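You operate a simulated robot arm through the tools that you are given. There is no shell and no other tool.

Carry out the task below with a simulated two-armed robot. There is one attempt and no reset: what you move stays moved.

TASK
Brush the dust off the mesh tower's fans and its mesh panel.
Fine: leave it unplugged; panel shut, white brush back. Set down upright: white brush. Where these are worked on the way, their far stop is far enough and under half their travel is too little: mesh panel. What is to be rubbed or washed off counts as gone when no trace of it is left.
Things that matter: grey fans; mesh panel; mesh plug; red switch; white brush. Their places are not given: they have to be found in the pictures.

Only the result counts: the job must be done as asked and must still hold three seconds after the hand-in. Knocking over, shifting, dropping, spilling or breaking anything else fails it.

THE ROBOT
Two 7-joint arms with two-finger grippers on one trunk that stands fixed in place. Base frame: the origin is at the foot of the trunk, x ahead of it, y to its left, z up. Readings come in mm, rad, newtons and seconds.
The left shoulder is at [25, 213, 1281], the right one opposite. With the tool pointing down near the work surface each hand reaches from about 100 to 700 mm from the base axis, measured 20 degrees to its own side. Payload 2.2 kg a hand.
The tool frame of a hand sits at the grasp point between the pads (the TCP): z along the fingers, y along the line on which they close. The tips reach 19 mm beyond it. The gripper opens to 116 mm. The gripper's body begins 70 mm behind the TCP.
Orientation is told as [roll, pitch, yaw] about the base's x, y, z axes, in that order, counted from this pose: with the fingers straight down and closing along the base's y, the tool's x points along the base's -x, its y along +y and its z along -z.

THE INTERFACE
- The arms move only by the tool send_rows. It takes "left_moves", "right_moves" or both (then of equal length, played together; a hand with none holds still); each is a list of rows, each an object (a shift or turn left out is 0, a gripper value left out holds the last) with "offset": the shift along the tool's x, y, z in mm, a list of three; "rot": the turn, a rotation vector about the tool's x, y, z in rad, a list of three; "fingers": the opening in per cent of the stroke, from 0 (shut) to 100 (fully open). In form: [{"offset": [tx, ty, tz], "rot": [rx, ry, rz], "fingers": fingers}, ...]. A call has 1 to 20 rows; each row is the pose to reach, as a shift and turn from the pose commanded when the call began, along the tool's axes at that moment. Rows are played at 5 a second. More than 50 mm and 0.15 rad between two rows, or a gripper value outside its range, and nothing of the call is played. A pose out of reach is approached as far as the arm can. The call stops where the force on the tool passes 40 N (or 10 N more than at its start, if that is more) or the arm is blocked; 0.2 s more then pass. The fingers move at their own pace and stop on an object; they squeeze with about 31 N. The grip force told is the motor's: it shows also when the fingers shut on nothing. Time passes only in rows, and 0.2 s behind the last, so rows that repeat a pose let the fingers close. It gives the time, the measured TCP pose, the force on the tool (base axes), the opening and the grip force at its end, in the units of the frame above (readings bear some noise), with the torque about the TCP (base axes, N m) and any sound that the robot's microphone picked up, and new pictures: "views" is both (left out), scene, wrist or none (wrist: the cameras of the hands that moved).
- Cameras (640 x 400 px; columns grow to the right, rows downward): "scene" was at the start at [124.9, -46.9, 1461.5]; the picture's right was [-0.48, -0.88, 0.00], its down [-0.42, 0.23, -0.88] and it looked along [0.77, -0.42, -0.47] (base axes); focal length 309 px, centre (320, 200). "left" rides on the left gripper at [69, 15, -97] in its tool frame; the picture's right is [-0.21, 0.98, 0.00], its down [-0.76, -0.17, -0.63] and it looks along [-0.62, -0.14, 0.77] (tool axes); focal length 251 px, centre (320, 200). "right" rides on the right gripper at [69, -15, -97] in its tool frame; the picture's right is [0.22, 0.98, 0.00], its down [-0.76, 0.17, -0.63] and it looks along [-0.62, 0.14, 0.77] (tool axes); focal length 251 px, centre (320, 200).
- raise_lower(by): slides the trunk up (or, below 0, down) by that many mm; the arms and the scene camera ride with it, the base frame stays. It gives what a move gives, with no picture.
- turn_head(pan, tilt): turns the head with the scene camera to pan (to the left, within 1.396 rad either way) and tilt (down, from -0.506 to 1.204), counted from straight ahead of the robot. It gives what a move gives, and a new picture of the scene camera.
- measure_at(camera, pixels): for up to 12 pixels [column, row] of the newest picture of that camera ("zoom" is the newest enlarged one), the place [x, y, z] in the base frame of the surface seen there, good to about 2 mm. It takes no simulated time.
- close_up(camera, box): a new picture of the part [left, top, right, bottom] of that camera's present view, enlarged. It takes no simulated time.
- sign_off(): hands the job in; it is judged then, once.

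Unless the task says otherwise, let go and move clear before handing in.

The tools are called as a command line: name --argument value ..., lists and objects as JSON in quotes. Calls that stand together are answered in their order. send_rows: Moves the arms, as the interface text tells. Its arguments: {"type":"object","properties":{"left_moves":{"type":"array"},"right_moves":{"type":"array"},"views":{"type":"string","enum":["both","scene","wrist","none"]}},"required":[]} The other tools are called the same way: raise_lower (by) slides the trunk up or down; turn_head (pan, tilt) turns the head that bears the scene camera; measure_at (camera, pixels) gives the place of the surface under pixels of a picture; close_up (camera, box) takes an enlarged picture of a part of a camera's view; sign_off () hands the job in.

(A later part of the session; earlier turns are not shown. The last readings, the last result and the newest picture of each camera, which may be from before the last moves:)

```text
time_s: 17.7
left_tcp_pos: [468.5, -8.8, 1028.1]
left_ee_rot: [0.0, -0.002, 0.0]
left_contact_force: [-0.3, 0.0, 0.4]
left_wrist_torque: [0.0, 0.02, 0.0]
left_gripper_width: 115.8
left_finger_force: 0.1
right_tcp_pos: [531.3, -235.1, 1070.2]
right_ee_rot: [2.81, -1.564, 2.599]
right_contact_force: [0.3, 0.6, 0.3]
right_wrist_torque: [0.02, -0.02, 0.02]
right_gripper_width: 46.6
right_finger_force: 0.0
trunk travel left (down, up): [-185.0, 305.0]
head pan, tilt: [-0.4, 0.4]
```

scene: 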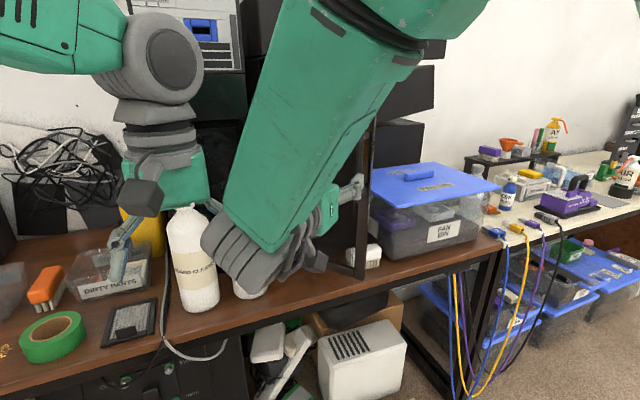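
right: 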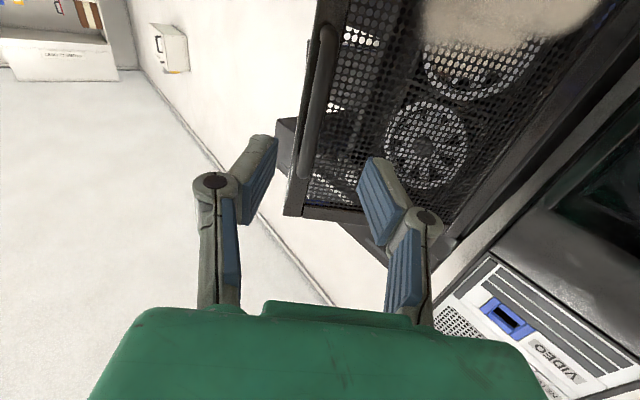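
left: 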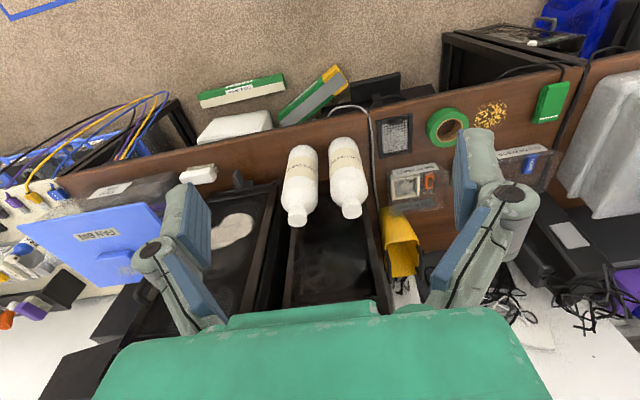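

The hand is clear of the handle. I'll swing it around the door's free edge (594,-330) to (500,-450), pointing straight ahead again.

send_rows --right_moves '[{"offset": [0, -32.6, -7.8], "rot": [-0.13, 0, 0], "fingers": 0}, {"offset": [0, -64.8, -2.2], "rot": [-0.26, 0, 0]}, {"offset": [0, -93.6, 25.9], "rot": [-0.39, 0, 0]}, {"offset": [0, -119.3, 56.6], "rot": [-0.52, 0, 0]}, {"offset": [0, -141.2, 90.4], "rot": [-0.65, 0, 0]}, {"offset": [0, -156, 123.7], "rot": [-0.78, 0, 0]}, {"offset": [0, -162, 144.8], "rot": [-0.873, 0, 0]}]'

```text
time_s: 19.3
left_tcp_pos: [469.9, -11.2, 1026.8]
left_ee_rot: [0.0, -0.001, 0.0]
left_contact_force: [-0.3, -0.6, 0.9]
left_wrist_torque: [0.0, -0.03, 0.0]
left_gripper_width: 116.0
left_finger_force: 0.1
right_tcp_pos: [500.4, -448.3, 1070.6]
right_ee_rot: [2.659, -1.569, -2.657]
right_contact_force: [0.8, -0.3, 0.2]
right_wrist_torque: [0.0, 0.0, 0.01]
right_gripper_width: 0.0
right_finger_force: 28.2
right hand out of reach, approached as far as the arm can: row 4, 5
trunk travel left (down, up): [-185.0, 305.0]
head pan, tilt: [-0.4, 0.4]
```

scene: 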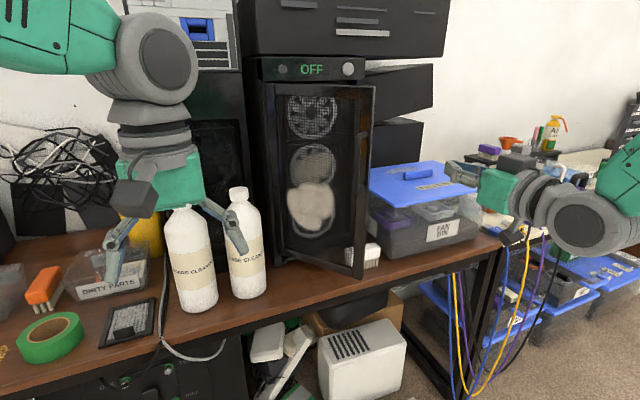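
right: 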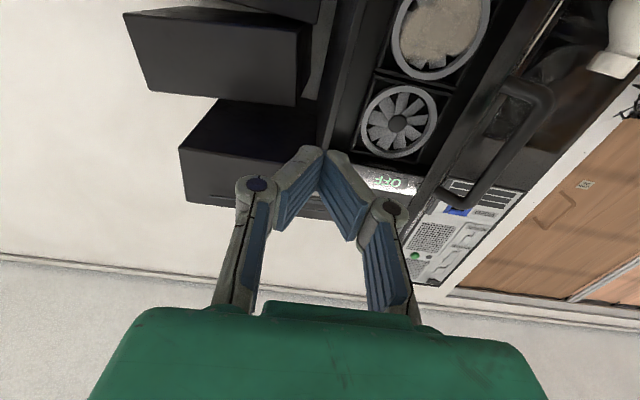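

The door stays ajar and behind it the fans show, one with a dust patch at (430,40) in the right view. I'll roll the hand 90° so its thin side faces the door, with the camera on the right.

send_rows --right_moves '[{"rot": [0, 0, -0.143]}, {"rot": [0, 0, -0.286]}, {"rot": [0, 0, -0.428]}, {"rot": [0, 0, -0.571]}, {"rot": [0, 0, -0.714]}, {"rot": [0, 0, -0.857]}, {"rot": [0, 0, -1.0]}, {"rot": [0, 0, -1.142]}, {"rot": [0, 0, -1.285]}, {"rot": [0, 0, -1.428]}, {"rot": [0, 0, -1.571]}]'

```text
time_s: 21.7
left_tcp_pos: [470.2, -9.1, 1027.4]
left_ee_rot: [-0.001, -0.002, 0.001]
left_contact_force: [0.6, 0.1, 1.1]
left_wrist_torque: [0.01, 0.01, 0.03]
left_gripper_width: 116.0
left_finger_force: 0.0
right_tcp_pos: [502.0, -450.0, 1069.8]
right_ee_rot: [-1.575, 0.004, 1.57]
right_contact_force: [-0.2, 0.6, 0.3]
right_wrist_torque: [0.02, 0.02, -0.02]
right_gripper_width: 0.0
right_finger_force: 28.2
trunk travel left (down, up): [-185.0, 305.0]
head pan, tilt: [-0.4, 0.4]
```

scene: 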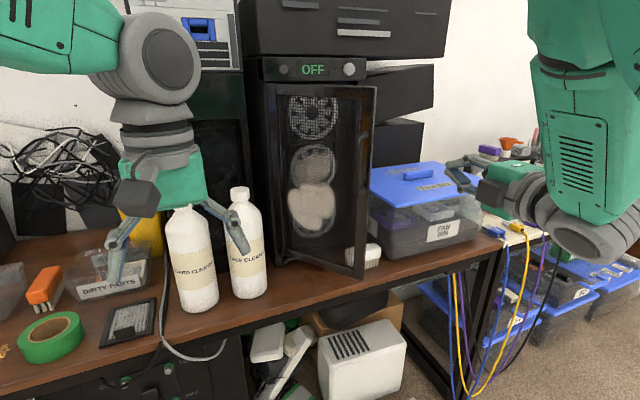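
right: 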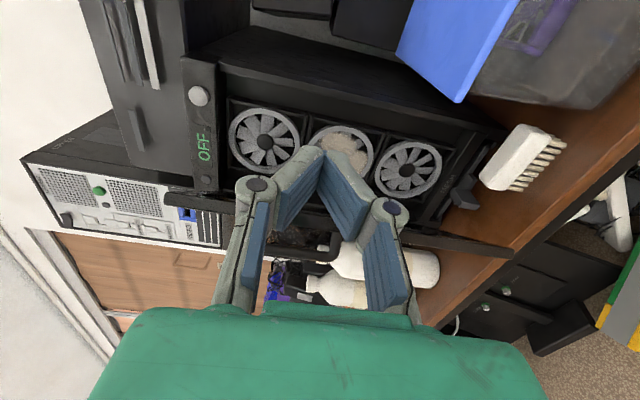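

Now the right camera shows all three fans, the middle one dusty at (345,145), and the brush at (515,160). I'll measure the fans, then move the hand in and push the door further open sideways.

measure_at --camera "right" --pixels '[[265, 140], [265, 110], [340, 143], [345, 150], [408, 170], [410, 145], [345, 128], [440, 210], [515, 250], [520, 150], [375, 165], [300, 130]]'

close_up --camera "right" --box '[180, 70, 580, 270]'

send_rows --right_moves '[{"offset": [0, 0, 45]}, {"offset": [0, 0, 90]}, {"offset": [0, 0, 135]}, {"offset": [0, 0, 180]}, {"offset": [-30, 0, 180]}, {"offset": [-60, 0, 180]}, {"offset": [-90, 0, 180]}, {"offset": [-115, 0, 180]}, {"offset": [-140, 0, 180]}, {"offset": [-165, 0, 180]}, {"offset": [-185, 0, 180]}, {"offset": [-205, 0, 180]}]'

```text
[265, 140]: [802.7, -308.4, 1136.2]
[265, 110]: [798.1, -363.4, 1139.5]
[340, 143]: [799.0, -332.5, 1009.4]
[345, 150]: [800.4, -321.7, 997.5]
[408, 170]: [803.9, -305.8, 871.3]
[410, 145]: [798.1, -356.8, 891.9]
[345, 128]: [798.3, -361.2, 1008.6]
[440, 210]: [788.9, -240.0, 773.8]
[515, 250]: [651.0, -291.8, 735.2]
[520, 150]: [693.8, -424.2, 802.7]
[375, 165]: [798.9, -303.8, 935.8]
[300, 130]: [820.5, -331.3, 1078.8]
```

```text
1.60 times, centred on (380, 170) of right
```

zoom: 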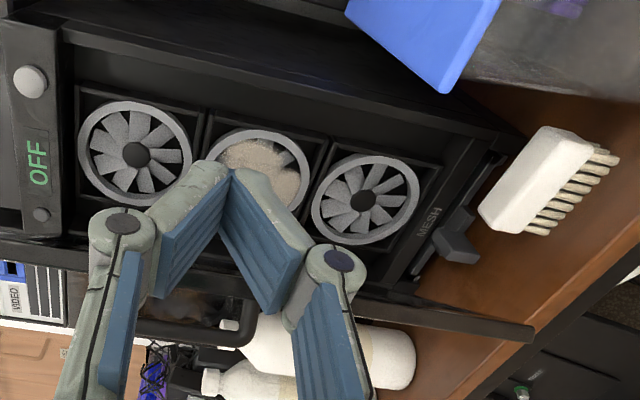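

```text
time_s: 23.4
left_tcp_pos: [472.9, -6.8, 1025.9]
left_ee_rot: [0.001, 0.005, 0.002]
left_contact_force: [1.0, 0.1, -0.7]
left_wrist_torque: [0.05, 0.09, -0.02]
left_gripper_width: 115.9
left_finger_force: 0.1
right_tcp_pos: [680.7, -384.5, 1051.7]
right_ee_rot: [-1.546, -0.035, 1.51]
right_contact_force: [0.5, 0.3, -1.4]
right_wrist_torque: [-0.01, -0.04, 0.04]
right_gripper_width: 0.1
right_finger_force: 28.2
trunk travel left (down, up): [-185.0, 305.0]
head pan, tilt: [-0.4, 0.4]
stopped in row 8 (right hand): the force on the tool passed its limit at 53 N (the readings are from after the stop); the commanded pose is now the measured one
```

scene: 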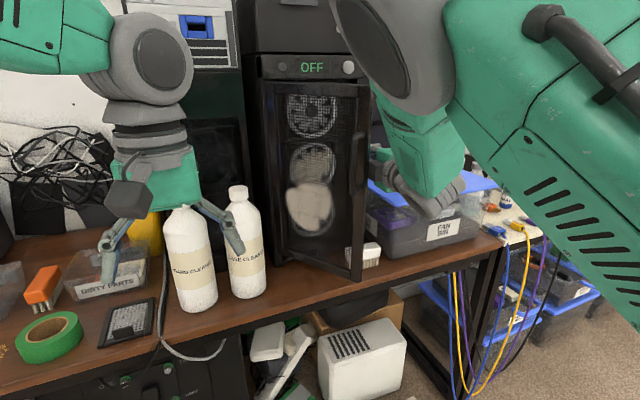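
right: 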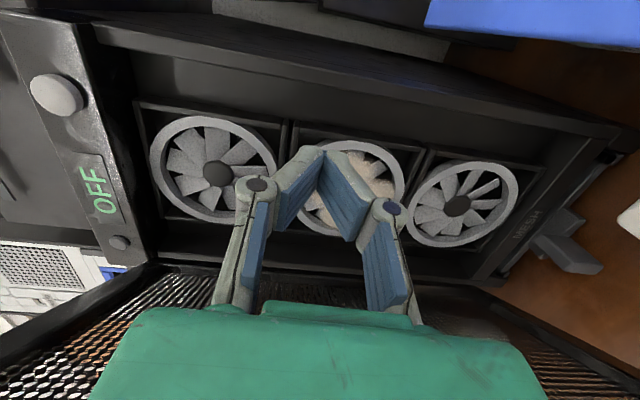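

The call stopped at 53 N with the hand at (681,-384,1052). I'll check what the hand touched: the door edge and the bin lid.

measure_at --camera "scene" --pixels '[[366, 90], [352, 270], [354, 240], [358, 150], [268, 90], [378, 190], [395, 185], [363, 255], [486, 190]]'

close_up --camera "scene" --box '[250, 60, 510, 290]'

close_up --camera "left" --box '[0, 0, 640, 400]'

```text
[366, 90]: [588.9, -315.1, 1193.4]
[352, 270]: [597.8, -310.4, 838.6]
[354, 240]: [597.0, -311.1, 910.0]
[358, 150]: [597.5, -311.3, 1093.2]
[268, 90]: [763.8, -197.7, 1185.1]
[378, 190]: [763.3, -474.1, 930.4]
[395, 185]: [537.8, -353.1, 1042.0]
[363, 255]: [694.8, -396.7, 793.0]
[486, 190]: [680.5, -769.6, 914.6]
```

```text
1.74 times, centred on (380, 175) of scene
```

zoom: 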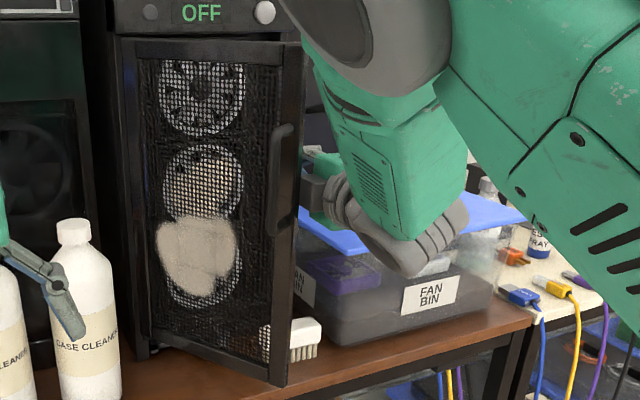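

```text
1.00 times, centred on (320, 200) of left (not enlarged: the box is as wide or as high as the picture)
```

zoom: 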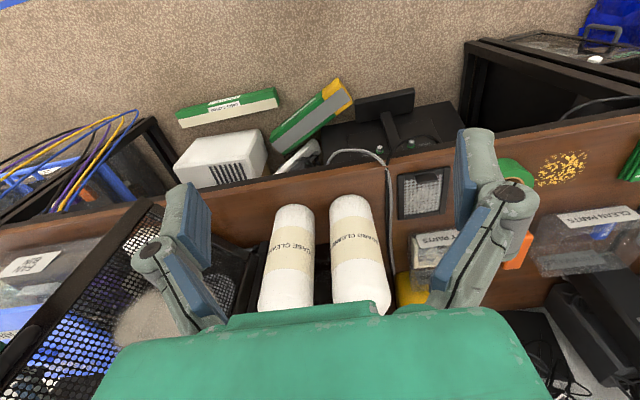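

The door edge is at about (597,-311), only slightly moved (56° open). I'll measure points on the hand to see which part meets the door.

measure_at --camera "scene" --pixels '[[377, 169], [374, 155], [378, 178], [385, 180], [410, 200], [400, 150], [440, 180], [385, 40], [455, 190], [420, 205]]'

turn_head --pan -0.75 --tilt 0.5

```text
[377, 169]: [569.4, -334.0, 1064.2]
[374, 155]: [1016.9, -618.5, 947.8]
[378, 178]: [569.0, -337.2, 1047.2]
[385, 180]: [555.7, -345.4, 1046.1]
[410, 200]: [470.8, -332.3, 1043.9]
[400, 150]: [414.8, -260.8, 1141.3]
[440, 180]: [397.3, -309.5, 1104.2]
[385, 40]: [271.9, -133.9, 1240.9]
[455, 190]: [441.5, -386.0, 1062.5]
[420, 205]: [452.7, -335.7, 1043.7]
```

```text
time_s: 24.2
left_tcp_pos: [466.6, -7.1, 1029.5]
left_ee_rot: [0.0, -0.004, 0.0]
left_contact_force: [-0.1, 0.0, 0.2]
left_wrist_torque: [0.0, 0.02, -0.02]
left_gripper_width: 115.8
left_finger_force: 0.0
right_tcp_pos: [674.9, -383.7, 1055.0]
right_ee_rot: [-1.552, -0.036, 1.509]
right_contact_force: [-0.4, -0.4, 0.3]
right_wrist_torque: [-0.01, 0.0, 0.0]
right_gripper_width: 0.0
right_finger_force: 28.5
trunk travel left (down, up): [-185.0, 305.0]
head pan, tilt: [-0.75, 0.499]
```

scene: 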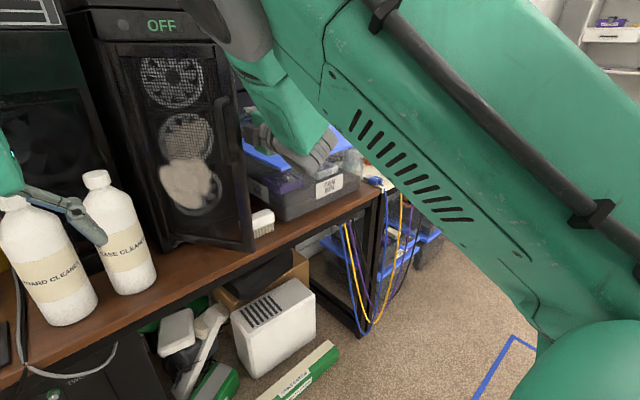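

The right elbow has swung up to (272,-134,1241) near the head, so that posture is poor. I'll retract the right hand along its path and afterwards let the left hand, which is better placed, take the handle.

send_rows --right_moves '[{"offset": [33, 0, 0]}, {"offset": [66, 0, -20]}, {"offset": [66, 0, -60]}, {"offset": [66, 0, -100]}, {"offset": [66, 0, -140]}, {"offset": [66, 0, -175]}]' --views "scene"

```text
time_s: 25.6
left_tcp_pos: [467.5, -12.7, 1029.7]
left_ee_rot: [-0.001, -0.004, 0.001]
left_contact_force: [-1.6, 0.0, 0.1]
left_wrist_torque: [0.03, 0.0, -0.01]
left_gripper_width: 115.9
left_finger_force: 0.0
right_tcp_pos: [499.9, -440.2, 1059.9]
right_ee_rot: [-1.559, -0.027, 1.52]
right_contact_force: [-0.6, -0.2, -0.3]
right_wrist_torque: [-0.02, 0.02, 0.02]
right_gripper_width: 0.2
right_finger_force: 28.3
trunk travel left (down, up): [-185.0, 305.0]
head pan, tilt: [-0.75, 0.499]
```

scene: 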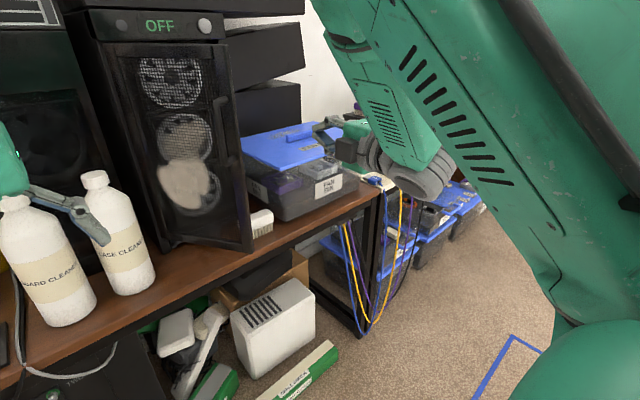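

The right hand is out at (500,-440). I'll roll it back to swing its elbow outward, and point the head at the handle for measurement.

send_rows --right_moves '[{"rot": [0, 0, 0.143]}, {"rot": [0, 0, 0.286]}, {"rot": [0, 0, 0.428]}, {"rot": [0, 0, 0.571]}, {"rot": [0, 0, 0.714]}, {"rot": [0, 0, 0.857]}, {"rot": [0, 0, 1.0]}, {"rot": [0, 0, 1.142]}, {"rot": [0, 0, 1.285]}, {"rot": [0, 0, 1.428]}, {"rot": [0, 0, 1.571]}]' --views "none"

turn_head --pan -0.4 --tilt 0.4

```text
time_s: 28.0
left_tcp_pos: [468.6, -10.3, 1028.7]
left_ee_rot: [0.001, -0.003, 0.001]
left_contact_force: [-0.5, 0.4, 0.1]
left_wrist_torque: [0.01, -0.02, 0.0]
left_gripper_width: 116.0
left_finger_force: 0.1
right_tcp_pos: [499.2, -437.2, 1058.5]
right_ee_rot: [1.147, -1.539, -1.198]
right_contact_force: [-0.2, -0.6, 0.2]
right_wrist_torque: [-0.04, 0.0, 0.01]
right_gripper_width: 0.0
right_finger_force: 28.3
trunk travel left (down, up): [-185.0, 305.0]
head pan, tilt: [-0.75, 0.499]
```

```text
time_s: 28.9
left_tcp_pos: [468.5, -8.1, 1029.0]
left_ee_rot: [-0.001, -0.003, 0.0]
left_contact_force: [-0.3, 1.0, -0.2]
left_wrist_torque: [0.01, 0.0, 0.02]
left_gripper_width: 116.1
left_finger_force: 0.0
right_tcp_pos: [499.0, -435.3, 1059.3]
right_ee_rot: [1.08, -1.541, -1.128]
right_contact_force: [-0.9, -0.1, 0.3]
right_wrist_torque: [-0.03, 0.0, 0.03]
right_gripper_width: 0.1
right_finger_force: 29.1
trunk travel left (down, up): [-185.0, 305.0]
head pan, tilt: [-0.4, 0.4]
```

scene: 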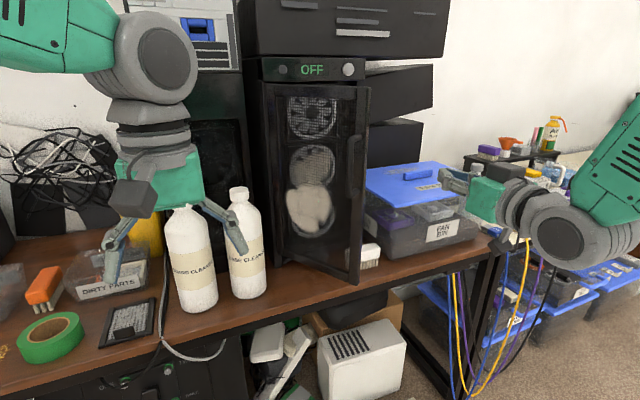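

close_up --camera "scene" --box '[320, 110, 400, 210]'

measure_at --camera "scene" --pixels '[[353, 145], [353, 160], [352, 175], [350, 135], [367, 100], [360, 200], [355, 260], [362, 150]]'

```text
4.00 times, centred on (360, 160) of scene
```

zoom: 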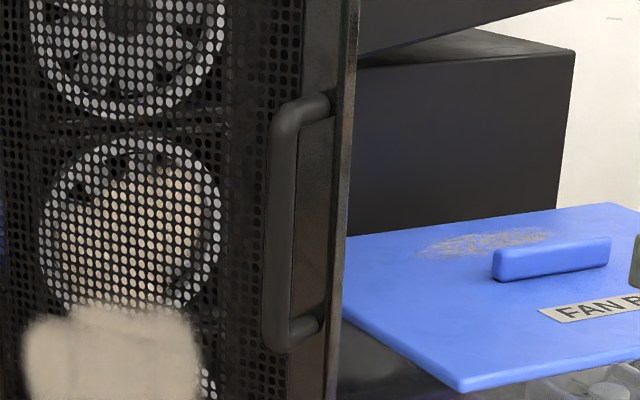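

```text
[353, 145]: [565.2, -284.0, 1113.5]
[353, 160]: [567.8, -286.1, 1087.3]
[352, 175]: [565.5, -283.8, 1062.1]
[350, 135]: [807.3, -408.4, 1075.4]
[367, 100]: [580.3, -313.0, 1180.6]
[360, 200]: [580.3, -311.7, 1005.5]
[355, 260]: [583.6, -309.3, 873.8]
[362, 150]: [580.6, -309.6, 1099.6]
```

The bar is now around (570,-288), z 1026–1125, with the door 59° open. I'll turn the left hand to point forward first, then yaw it toward the handle.

send_rows --left_moves '[{"offset": [-9, -1, -5], "rot": [0, -0.143, 0], "fingers": 50}, {"offset": [-18, -2, -10], "rot": [0, -0.286, 0]}, {"offset": [-27, -3, -15], "rot": [0, -0.428, 0]}, {"offset": [-36, -4, -20], "rot": [0, -0.571, 0]}, {"offset": [-45, -5, -25], "rot": [0, -0.714, 0]}, {"offset": [-54, -6, -30], "rot": [0, -0.857, 0]}, {"offset": [-63, -7, -35], "rot": [0, -1.0, 0]}, {"offset": [-72, -8, -40], "rot": [0, -1.142, 0]}, {"offset": [-81, -9, -45], "rot": [0, -1.285, 0]}, {"offset": [-90, -10, -48], "rot": [0, -1.428, 0]}, {"offset": [-92, -10, -50], "rot": [0, -1.571, 0]}]'

```text
time_s: 31.3
left_tcp_pos: [561.5, -12.5, 1102.4]
left_ee_rot: [-2.182, -1.525, 2.192]
left_contact_force: [-0.1, -0.3, -0.2]
left_wrist_torque: [-0.02, -0.01, -0.01]
left_gripper_width: 57.8
left_finger_force: 0.1
right_tcp_pos: [500.2, -434.7, 1058.9]
right_ee_rot: [1.063, -1.543, -1.113]
right_contact_force: [0.6, -0.3, 0.4]
right_wrist_torque: [-0.02, -0.01, -0.02]
right_gripper_width: 0.0
right_finger_force: 28.1
trunk travel left (down, up): [-185.0, 305.0]
head pan, tilt: [-0.4, 0.4]
```

scene: 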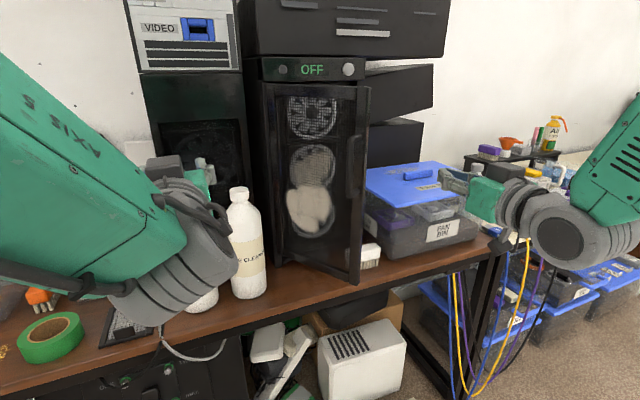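
left: 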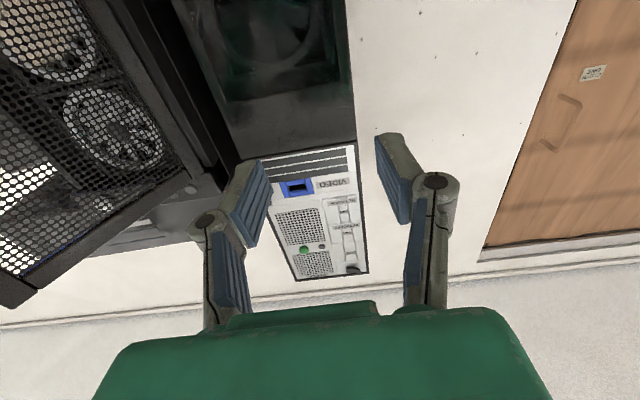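

The left hand now points ahead at (561,-13,1102). I'll yaw it 60° to the right and bring it in front of the handle.

send_rows --left_moves '[{"offset": [1, -24, -3], "rot": [0.131, 0, 0]}, {"offset": [2, -50, -6], "rot": [0.262, 0, 0]}, {"offset": [3, -76, -9], "rot": [0.393, 0, 0]}, {"offset": [4, -102, -12], "rot": [0.524, 0, 0]}, {"offset": [5, -128, -15], "rot": [0.654, 0, 0]}, {"offset": [6, -154, -18], "rot": [0.785, 0, 0]}, {"offset": [7, -180, -22], "rot": [0.916, 0, 0]}, {"offset": [7, -205, -25], "rot": [1.047, 0, 0]}, {"offset": [7, -205, -25], "rot": [1.047, 0, 0]}]'

```text
time_s: 33.3
left_tcp_pos: [463.2, -266.2, 1099.6]
left_ee_rot: [0.138, -1.486, -0.993]
left_contact_force: [0.9, -0.3, 0.3]
left_wrist_torque: [-0.02, 0.01, 0.01]
left_gripper_width: 58.1
left_finger_force: 0.0
left hand out of reach, approached as far as the arm can: row 4, 5, 6, 7, 8, 9
right_tcp_pos: [498.3, -441.9, 1057.8]
right_ee_rot: [1.151, -1.539, -1.2]
right_contact_force: [0.7, -0.6, 0.4]
right_wrist_torque: [-0.02, -0.04, 0.04]
right_gripper_width: 0.0
right_finger_force: 28.2
trunk travel left (down, up): [-185.0, 305.0]
head pan, tilt: [-0.4, 0.4]
```

scene: 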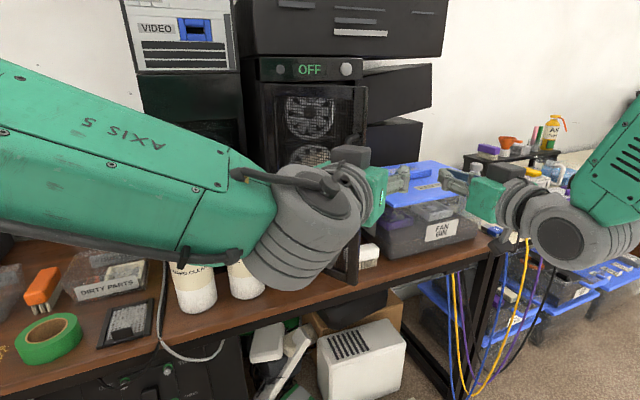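
left: 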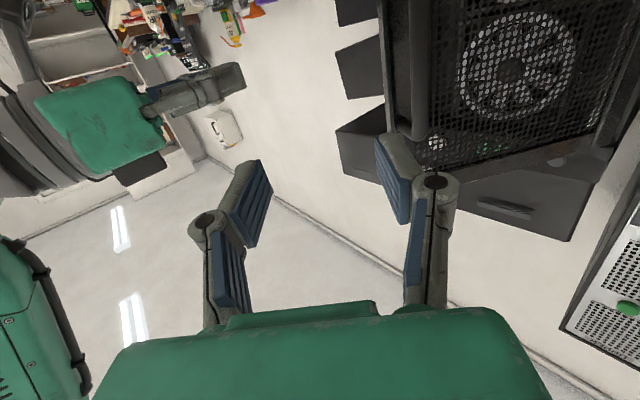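

The left arm cannot make that pose (stuck at (463,-266,1100)), so I'll take it back to where it pointed forward and instead push the door from inside with the right hand turned to the left.

send_rows --left_moves '[{"offset": [-1, 15, -21], "rot": [-0.131, 0, 0]}, {"offset": [-2, 30, -41], "rot": [-0.262, 0, 0]}, {"offset": [-3, 46, -62], "rot": [-0.393, 0, 0]}, {"offset": [-4, 62, -82], "rot": [-0.524, 0, 0]}, {"offset": [-4, 78, -103], "rot": [-0.654, 0, 0]}, {"offset": [-5, 93, -124], "rot": [-0.785, 0, 0]}, {"offset": [-6, 108, -144], "rot": [-0.916, 0, 0]}, {"offset": [-7, 124, -165], "rot": [-1.047, 0, 0]}, {"offset": [-7, 124, -165], "rot": [-1.047, 0, 0]}]' --views "scene"

```text
time_s: 35.3
left_tcp_pos: [452.1, -53.7, 1119.6]
left_ee_rot: [1.129, -1.49, -0.932]
left_contact_force: [0.7, 0.4, 0.1]
left_wrist_torque: [-0.02, -0.01, 0.02]
left_gripper_width: 58.0
left_finger_force: 0.1
right_tcp_pos: [499.5, -433.8, 1060.2]
right_ee_rot: [1.026, -1.544, -1.074]
right_contact_force: [0.1, 0.3, 0.1]
right_wrist_torque: [-0.03, -0.03, 0.0]
right_gripper_width: 0.0
right_finger_force: 28.1
trunk travel left (down, up): [-185.0, 305.0]
head pan, tilt: [-0.4, 0.4]
```

scene: 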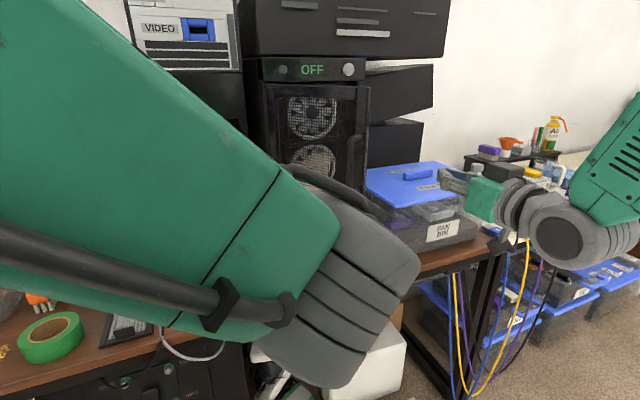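

The left arm is folded and blocks the view. I'll park it pointing down at about (470,150,1028), out of the way.

send_rows --left_moves '[{"offset": [8, 18, 5], "rot": [0, 0.143, 0]}, {"offset": [16, 36, 10], "rot": [0, 0.286, 0]}, {"offset": [25, 54, 16], "rot": [0, 0.428, 0]}, {"offset": [33, 72, 21], "rot": [0, 0.571, 0]}, {"offset": [42, 90, 26], "rot": [0, 0.714, 0]}, {"offset": [50, 108, 32], "rot": [0, 0.857, 0]}, {"offset": [58, 126, 37], "rot": [0, 1.0, 0]}, {"offset": [67, 144, 42], "rot": [0, 1.142, 0]}, {"offset": [75, 162, 48], "rot": [0, 1.285, 0]}, {"offset": [84, 180, 53], "rot": [0, 1.428, 0]}, {"offset": [92, 196, 58], "rot": [0, 1.541, 0]}]' --views "scene"

```text
time_s: 37.7
left_tcp_pos: [464.1, 154.7, 1039.8]
left_ee_rot: [0.072, 0.009, 0.194]
left_contact_force: [0.3, 0.3, -0.8]
left_wrist_torque: [-0.02, 0.03, 0.03]
left_gripper_width: 57.9
left_finger_force: 0.0
right_tcp_pos: [499.5, -434.9, 1059.3]
right_ee_rot: [1.051, -1.544, -1.102]
right_contact_force: [1.0, 0.4, -0.1]
right_wrist_torque: [-0.02, -0.02, -0.03]
right_gripper_width: 0.0
right_finger_force: 28.4
trunk travel left (down, up): [-185.0, 305.0]
head pan, tilt: [-0.4, 0.4]
```

scene: 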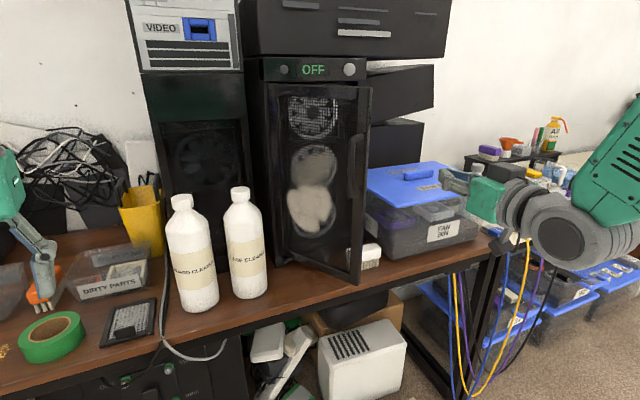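

View is clear; the door stays 59° open with its edge at (580,-311). I'll bring the right hand inside, yawed about 75° to the left, with closed fingertips facing the door's inner side.

send_rows --right_moves '[{"offset": [0, 9.8, 16], "rot": [-0.136, 0, 0]}, {"offset": [0, 19.6, 32], "rot": [-0.272, 0, 0]}, {"offset": [-1, 29.4, 48], "rot": [-0.408, 0, 0]}, {"offset": [-1, 39.2, 64], "rot": [-0.544, 0, 0]}, {"offset": [-1, 49, 80], "rot": [-0.68, 0, 0]}, {"offset": [-2, 58.8, 96], "rot": [-0.816, 0, 0]}, {"offset": [-2, 68.6, 112], "rot": [-0.953, 0, 0]}, {"offset": [-2, 78.4, 128], "rot": [-1.089, 0, 0]}, {"offset": [-3, 88.2, 144], "rot": [-1.225, 0, 0]}, {"offset": [-3, 98.3, 160], "rot": [-1.361, 0, 0]}, {"offset": [-3, 98.3, 160], "rot": [-1.361, 0, 0]}]'

```text
time_s: 40.1
left_tcp_pos: [463.0, 154.9, 1041.7]
left_ee_rot: [0.074, 0.003, 0.193]
left_contact_force: [0.7, -0.7, 1.0]
left_wrist_torque: [0.0, -0.02, 0.03]
left_gripper_width: 58.1
left_finger_force: 0.0
right_tcp_pos: [661.7, -346.2, 1064.4]
right_ee_rot: [2.491, -1.543, -1.178]
right_contact_force: [-0.2, 0.1, -0.5]
right_wrist_torque: [-0.02, 0.02, -0.02]
right_gripper_width: 0.0
right_finger_force: 28.9
trunk travel left (down, up): [-185.0, 305.0]
head pan, tilt: [-0.4, 0.4]
```

scene: 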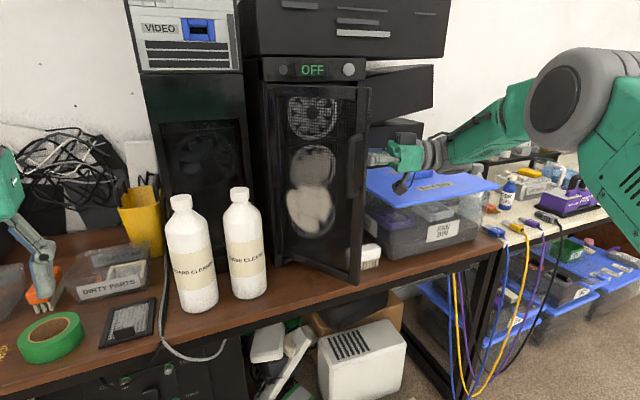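
right: 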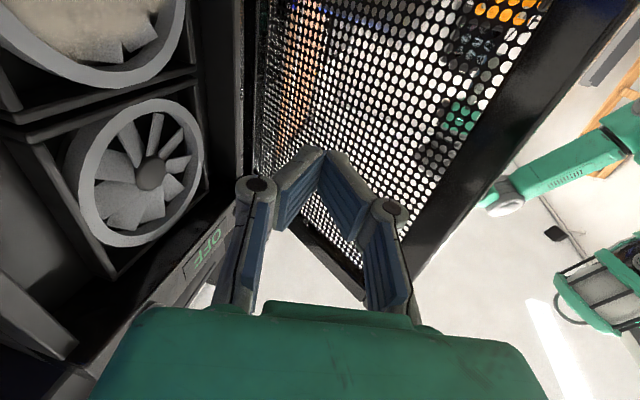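

The closed fingertips face the mesh from inside. I'll push gently toward +y in 15 mm steps to swing the door to about 88°.

send_rows --right_moves '[{"offset": [0, 3.9, 14.5]}, {"offset": [0, 7.8, 29]}, {"offset": [0, 11.6, 43.5]}, {"offset": [0, 15.5, 58]}, {"offset": [0, 19.4, 72.4]}, {"offset": [0, 23.3, 87]}, {"offset": [0, 27.2, 101.4]}, {"offset": [0, 30.5, 114]}]'

```text
time_s: 41.9
left_tcp_pos: [462.4, 153.9, 1040.1]
left_ee_rot: [0.073, 0.004, 0.196]
left_contact_force: [-0.7, -0.2, -0.3]
left_wrist_torque: [-0.04, -0.01, 0.0]
left_gripper_width: 58.2
left_finger_force: 0.1
right_tcp_pos: [664.2, -226.0, 1065.4]
right_ee_rot: [2.441, -1.544, -1.131]
right_contact_force: [-0.6, -0.4, 1.0]
right_wrist_torque: [0.03, -0.01, 0.01]
right_gripper_width: 0.0
right_finger_force: 28.5
trunk travel left (down, up): [-185.0, 305.0]
head pan, tilt: [-0.4, 0.4]
```

scene: 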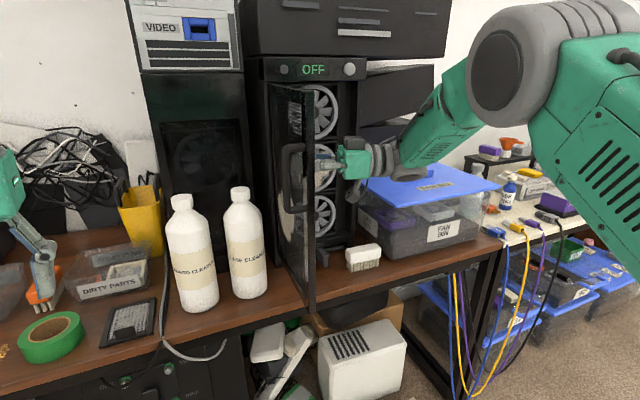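
right: 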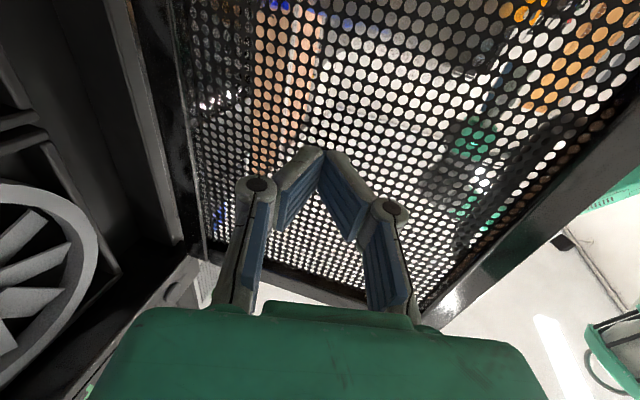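

The door now stands roughly square to the tower with the three fans exposed. I'll measure its angle and the distance to the bottle.

measure_at --camera "scene" --pixels '[[308, 100], [311, 290], [275, 92], [290, 180], [285, 150], [322, 110], [322, 165], [322, 215], [262, 250], [335, 160], [300, 230]]'

close_up --camera "scene" --box '[240, 60, 400, 310]'

```text
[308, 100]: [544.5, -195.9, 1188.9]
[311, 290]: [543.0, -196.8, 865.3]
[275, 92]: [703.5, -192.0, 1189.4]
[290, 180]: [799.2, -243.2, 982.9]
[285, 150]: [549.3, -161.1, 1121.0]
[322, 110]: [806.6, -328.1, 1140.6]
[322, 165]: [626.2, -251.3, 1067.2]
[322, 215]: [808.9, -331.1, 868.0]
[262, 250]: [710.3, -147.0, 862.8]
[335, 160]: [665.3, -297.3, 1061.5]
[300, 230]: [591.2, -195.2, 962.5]
```

```text
1.60 times, centred on (320, 185) of scene
```

zoom: 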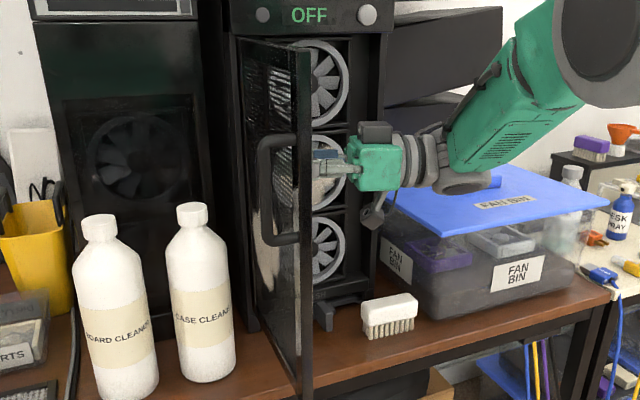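

The door stands at 90° (edge at (544,-196)), 45 mm clear of the bottle. I'll draw the right hand back out of the tower and then check the room around the brush.

send_rows --right_moves '[{"offset": [0, -8, -30]}, {"offset": [0, -16, -60]}, {"offset": [0, -24, -90]}, {"offset": [0, -30, -115], "rot": [0.13, 0, 0]}, {"offset": [0, -20, -130], "rot": [0.26, 0, 0]}, {"offset": [0, 0, -145], "rot": [0.39, 0, 0]}, {"offset": [0, 25, -160], "rot": [0.52, 0, 0]}, {"offset": [0, 50, -175], "rot": [0.65, 0, 0]}, {"offset": [0, 75, -190], "rot": [0.78, 0, 0]}, {"offset": [0, 100, -205], "rot": [0.91, 0, 0]}, {"offset": [0, 125, -215], "rot": [1.04, 0, 0]}, {"offset": [0, 145, -220], "rot": [1.17, 0, 0]}, {"offset": [0, 165, -225], "rot": [1.3, 0, 0]}]'

```text
time_s: 44.7
left_tcp_pos: [463.7, 154.3, 1039.6]
left_ee_rot: [0.075, 0.007, 0.195]
left_contact_force: [0.4, 0.9, 0.4]
left_wrist_torque: [0.02, 0.03, 0.03]
left_gripper_width: 57.9
left_finger_force: 0.1
right_tcp_pos: [473.0, -416.3, 1068.1]
right_ee_rot: [1.078, -1.542, -1.066]
right_contact_force: [-0.1, 0.4, -0.1]
right_wrist_torque: [0.0, -0.05, 0.0]
right_gripper_width: 0.0
right_finger_force: 28.5
right hand out of reach, approached as far as the arm can: row 13
trunk travel left (down, up): [-185.0, 305.0]
head pan, tilt: [-0.4, 0.4]
```

scene: 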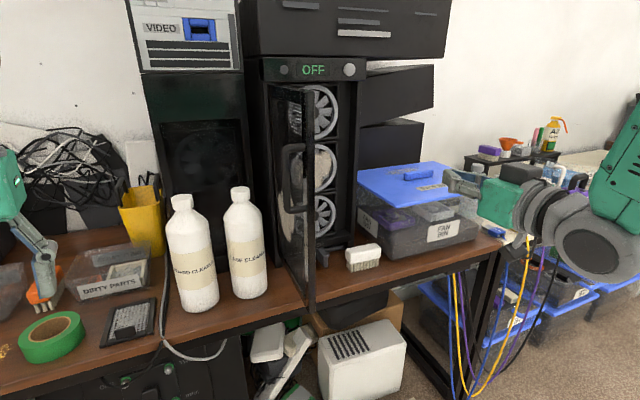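
right: 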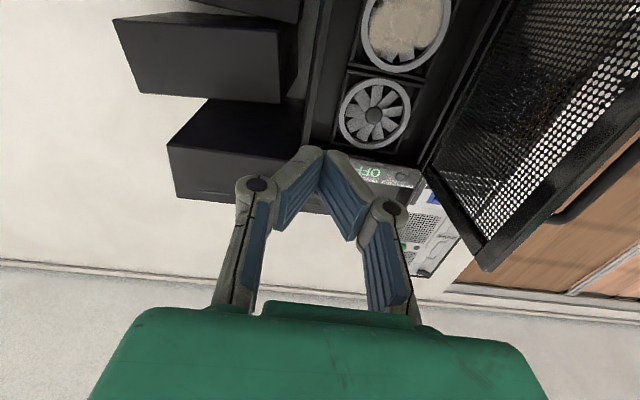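

The hand is out and the door stays open. Now I'll zoom in on the brush, bin and lid corner and measure clearances.

close_up --camera "scene" --box '[320, 170, 480, 280]'

measure_at --camera "zoom" --pixels '[[160, 115], [285, 150], [268, 152], [120, 310], [250, 300], [125, 350], [238, 340], [265, 300], [300, 350], [165, 180], [115, 330], [255, 320]]'

```text
3.64 times, centred on (400, 225) of scene
```

zoom: 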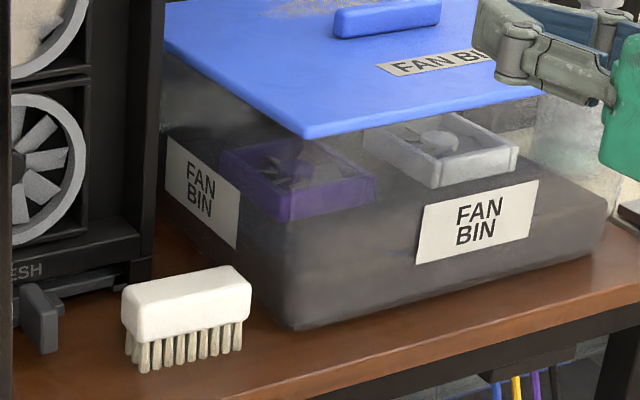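

```text
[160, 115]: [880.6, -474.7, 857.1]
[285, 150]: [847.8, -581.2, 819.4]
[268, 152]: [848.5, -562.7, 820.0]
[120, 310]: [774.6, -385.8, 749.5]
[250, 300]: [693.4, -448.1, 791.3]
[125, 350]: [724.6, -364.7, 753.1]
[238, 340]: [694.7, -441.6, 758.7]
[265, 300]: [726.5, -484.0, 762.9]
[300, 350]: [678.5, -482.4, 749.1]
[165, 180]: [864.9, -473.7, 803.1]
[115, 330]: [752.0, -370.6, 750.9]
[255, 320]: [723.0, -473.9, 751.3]
```

I'll measure the lid's left edge and corner and the brush top more exactly.

measure_at --camera "zoom" --pixels '[[305, 132], [300, 128], [200, 60], [168, 35], [400, 115], [135, 300], [240, 275], [190, 280], [185, 295], [150, 330], [240, 305], [140, 290]]'

close_up --camera "scene" --box '[335, 230, 395, 280]'

```text
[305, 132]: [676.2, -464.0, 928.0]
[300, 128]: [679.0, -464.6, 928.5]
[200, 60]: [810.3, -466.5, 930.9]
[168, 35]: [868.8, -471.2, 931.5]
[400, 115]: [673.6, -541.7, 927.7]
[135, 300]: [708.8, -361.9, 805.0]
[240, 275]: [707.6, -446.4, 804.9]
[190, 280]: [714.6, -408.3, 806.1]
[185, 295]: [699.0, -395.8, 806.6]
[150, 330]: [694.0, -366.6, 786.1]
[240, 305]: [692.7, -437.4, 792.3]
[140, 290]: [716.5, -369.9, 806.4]
```

```text
8.00 times, centred on (365, 255) of scene
```

zoom: 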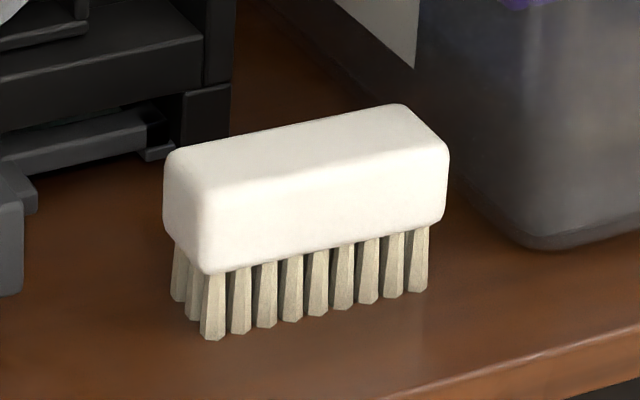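

The brush spans y -361…-449, x 692…722, top z=806; the bin lid edge is at y=-464 from x=676. I'll approach with the hand tilted 35° from vertical, fingers open to take the brush by its ends.

send_rows --right_moves '[{"offset": [25, 0.5, 23], "rot": [0, 0.12, 0], "fingers": 93}, {"offset": [50, 1, 46], "rot": [0, 0.24, 0]}, {"offset": [75, 1.5, 69], "rot": [0, 0.36, 0]}, {"offset": [99, 2, 92], "rot": [0, 0.48, 0]}, {"offset": [124, 2.5, 115], "rot": [0, 0.6, 0]}, {"offset": [149, 3, 138], "rot": [0, 0.72, 0]}, {"offset": [174, 3.5, 162], "rot": [0, 0.84, 0]}, {"offset": [198.6, 3.8, 184.8], "rot": [0, 0.96, 0]}, {"offset": [198.6, 3.8, 184.8], "rot": [0, 0.96, 0]}]'

```text
time_s: 46.7
left_tcp_pos: [463.2, 154.6, 1040.4]
left_ee_rot: [0.072, 0.003, 0.194]
left_contact_force: [0.2, 0.7, -0.5]
left_wrist_torque: [-0.02, 0.0, -0.03]
left_gripper_width: 58.1
left_finger_force: 0.0
right_tcp_pos: [654.4, -408.4, 867.9]
right_ee_rot: [0.032, -0.599, -0.007]
right_contact_force: [-0.5, -0.7, 0.0]
right_wrist_torque: [0.02, -0.02, -0.01]
right_gripper_width: 107.8
right_finger_force: 0.0
trunk travel left (down, up): [-185.0, 305.0]
head pan, tilt: [-0.4, 0.4]
```

scene: 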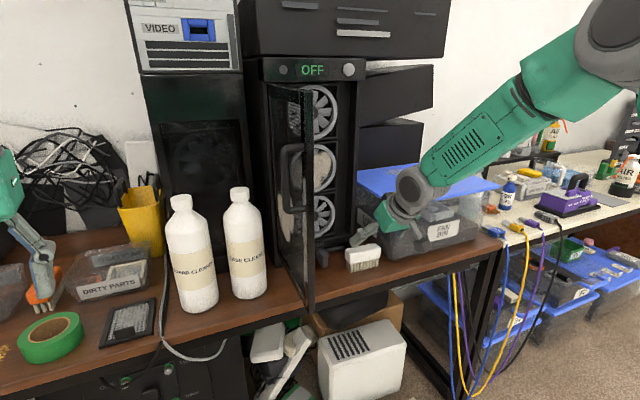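
right: 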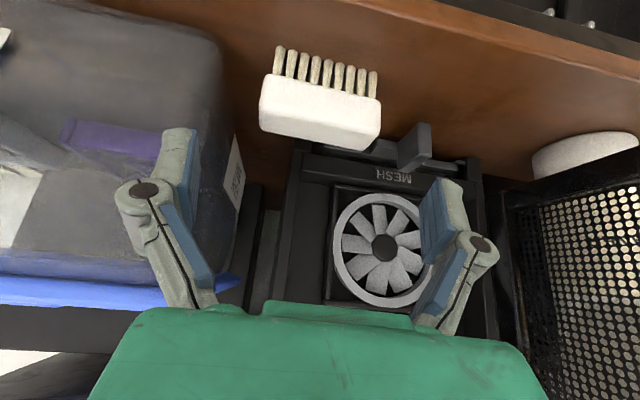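

The hand is poised in front of the brush. I'll measure the brush from the right camera for the final alignment.

measure_at --camera "right" --pixels '[[263, 110], [380, 125], [265, 85], [381, 108], [320, 100], [320, 140], [270, 130], [375, 145], [280, 50], [372, 75], [318, 90]]'

close_up --camera "right" --box '[220, 20, 440, 170]'

```text
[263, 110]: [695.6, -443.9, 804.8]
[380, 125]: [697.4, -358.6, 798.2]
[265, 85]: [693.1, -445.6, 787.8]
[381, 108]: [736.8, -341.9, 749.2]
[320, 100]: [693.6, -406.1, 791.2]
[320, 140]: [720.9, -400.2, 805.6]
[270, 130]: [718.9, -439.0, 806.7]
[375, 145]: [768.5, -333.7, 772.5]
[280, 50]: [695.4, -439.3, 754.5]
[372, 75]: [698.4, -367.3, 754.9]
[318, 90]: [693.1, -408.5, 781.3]
```

```text
2.67 times, centred on (330, 95) of right
```

zoom: 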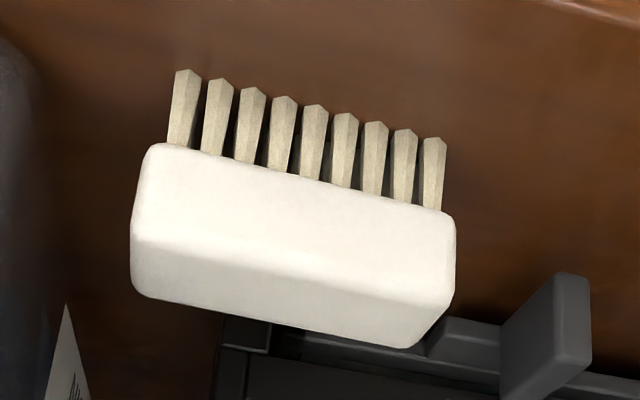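

The brush centre is near (708,-404,793). I'll move in along the fingers 92 mm and close on its ends.

send_rows --right_moves '[{"offset": [-0.5, 2, 25], "rot": [0.013, 0, -0.009]}, {"offset": [-1, 4, 50], "rot": [0.026, 0, -0.018]}, {"offset": [-1.5, 4, 72], "rot": [0.026, 0, -0.018]}, {"offset": [-2, 4, 92], "rot": [0.026, 0, -0.018]}, {"offset": [-2, 4, 92], "rot": [0.026, 0, -0.018]}]'

```text
time_s: 47.9
left_tcp_pos: [463.7, 154.0, 1041.3]
left_ee_rot: [0.075, 0.004, 0.194]
left_contact_force: [0.2, 0.6, 0.2]
left_wrist_torque: [0.01, -0.01, 0.03]
left_gripper_width: 57.9
left_finger_force: 0.0
right_tcp_pos: [705.8, -399.1, 792.6]
right_ee_rot: [-0.007, -0.6, 0.015]
right_contact_force: [0.2, -0.8, 0.8]
right_wrist_torque: [-0.01, -0.02, 0.02]
right_gripper_width: 107.8
right_finger_force: 0.1
trunk travel left (down, up): [-185.0, 305.0]
head pan, tilt: [-0.4, 0.4]
```

scene: 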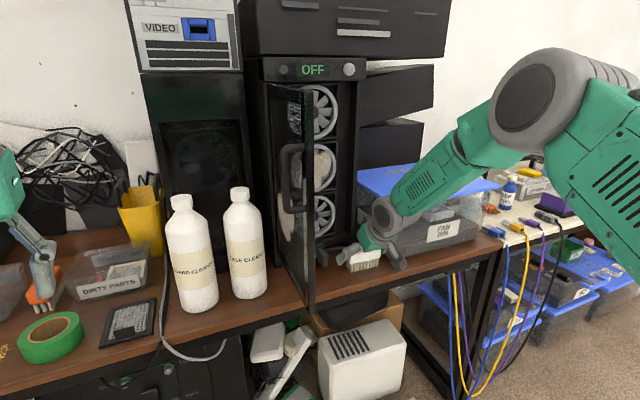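
right: 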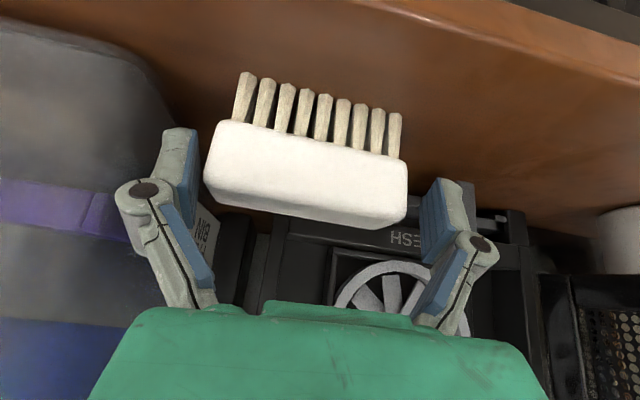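

The fingers straddle the brush with slightly more gap on the right side of the image. I'll shift 3 mm and close.

send_rows --right_moves '[{"offset": [0, -3, 0]}, {"offset": [0, -3, 0], "fingers": 60}, {"offset": [0, -3, 0], "fingers": 60}, {"offset": [0, -3, 0], "fingers": 60}]'

```text
time_s: 48.9
left_tcp_pos: [462.4, 153.6, 1040.2]
left_ee_rot: [0.073, 0.004, 0.194]
left_contact_force: [-0.3, -0.5, 0.6]
left_wrist_torque: [0.01, 0.0, -0.01]
left_gripper_width: 58.1
left_finger_force: 0.0
right_tcp_pos: [708.1, -401.7, 792.3]
right_ee_rot: [-0.006, -0.6, 0.016]
right_contact_force: [-0.8, -1.0, 0.8]
right_wrist_torque: [-0.12, 0.03, 0.02]
right_gripper_width: 94.6
right_finger_force: 31.0
trunk travel left (down, up): [-185.0, 305.0]
head pan, tilt: [-0.4, 0.4]
```

scene: 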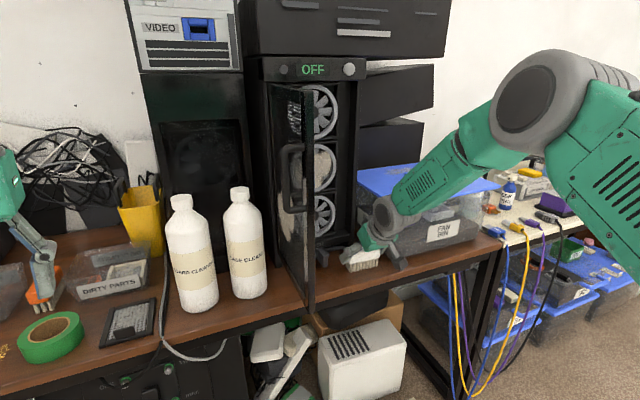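
right: 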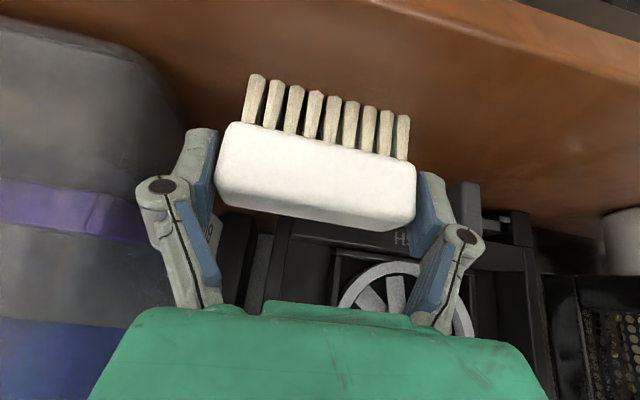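

The brush is gripped (94.6 mm, 31 N) at TCP (708.1,-401.7,792.3). I'll lift it and bring it clear toward the left front.

send_rows --right_moves '[{"offset": [-3.5, 0, -15.8]}, {"offset": [-3.2, 10, -40.2]}, {"offset": [-4.9, 35, -69.3]}, {"offset": [-0.5, 62, -100.2]}]'

```text
time_s: 49.9
left_tcp_pos: [462.5, 156.1, 1040.7]
left_ee_rot: [0.073, 0.001, 0.193]
left_contact_force: [-0.4, 0.1, 0.4]
left_wrist_torque: [0.02, -0.05, 0.01]
left_gripper_width: 57.9
left_finger_force: 0.0
right_tcp_pos: [651.3, -339.3, 877.3]
right_ee_rot: [-0.01, -0.6, 0.017]
right_contact_force: [-0.5, -0.3, 0.5]
right_wrist_torque: [-0.01, -0.02, 0.01]
right_gripper_width: 94.8
right_finger_force: 31.3
trunk travel left (down, up): [-185.0, 305.0]
head pan, tilt: [-0.4, 0.4]
```

scene: 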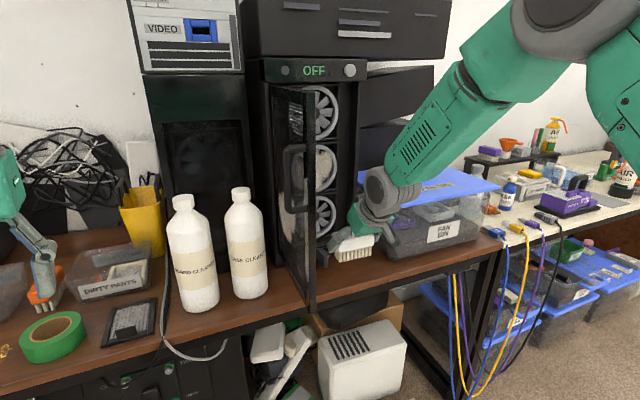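
right: 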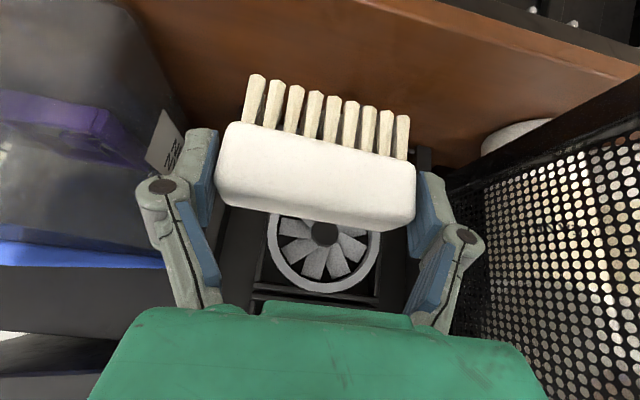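

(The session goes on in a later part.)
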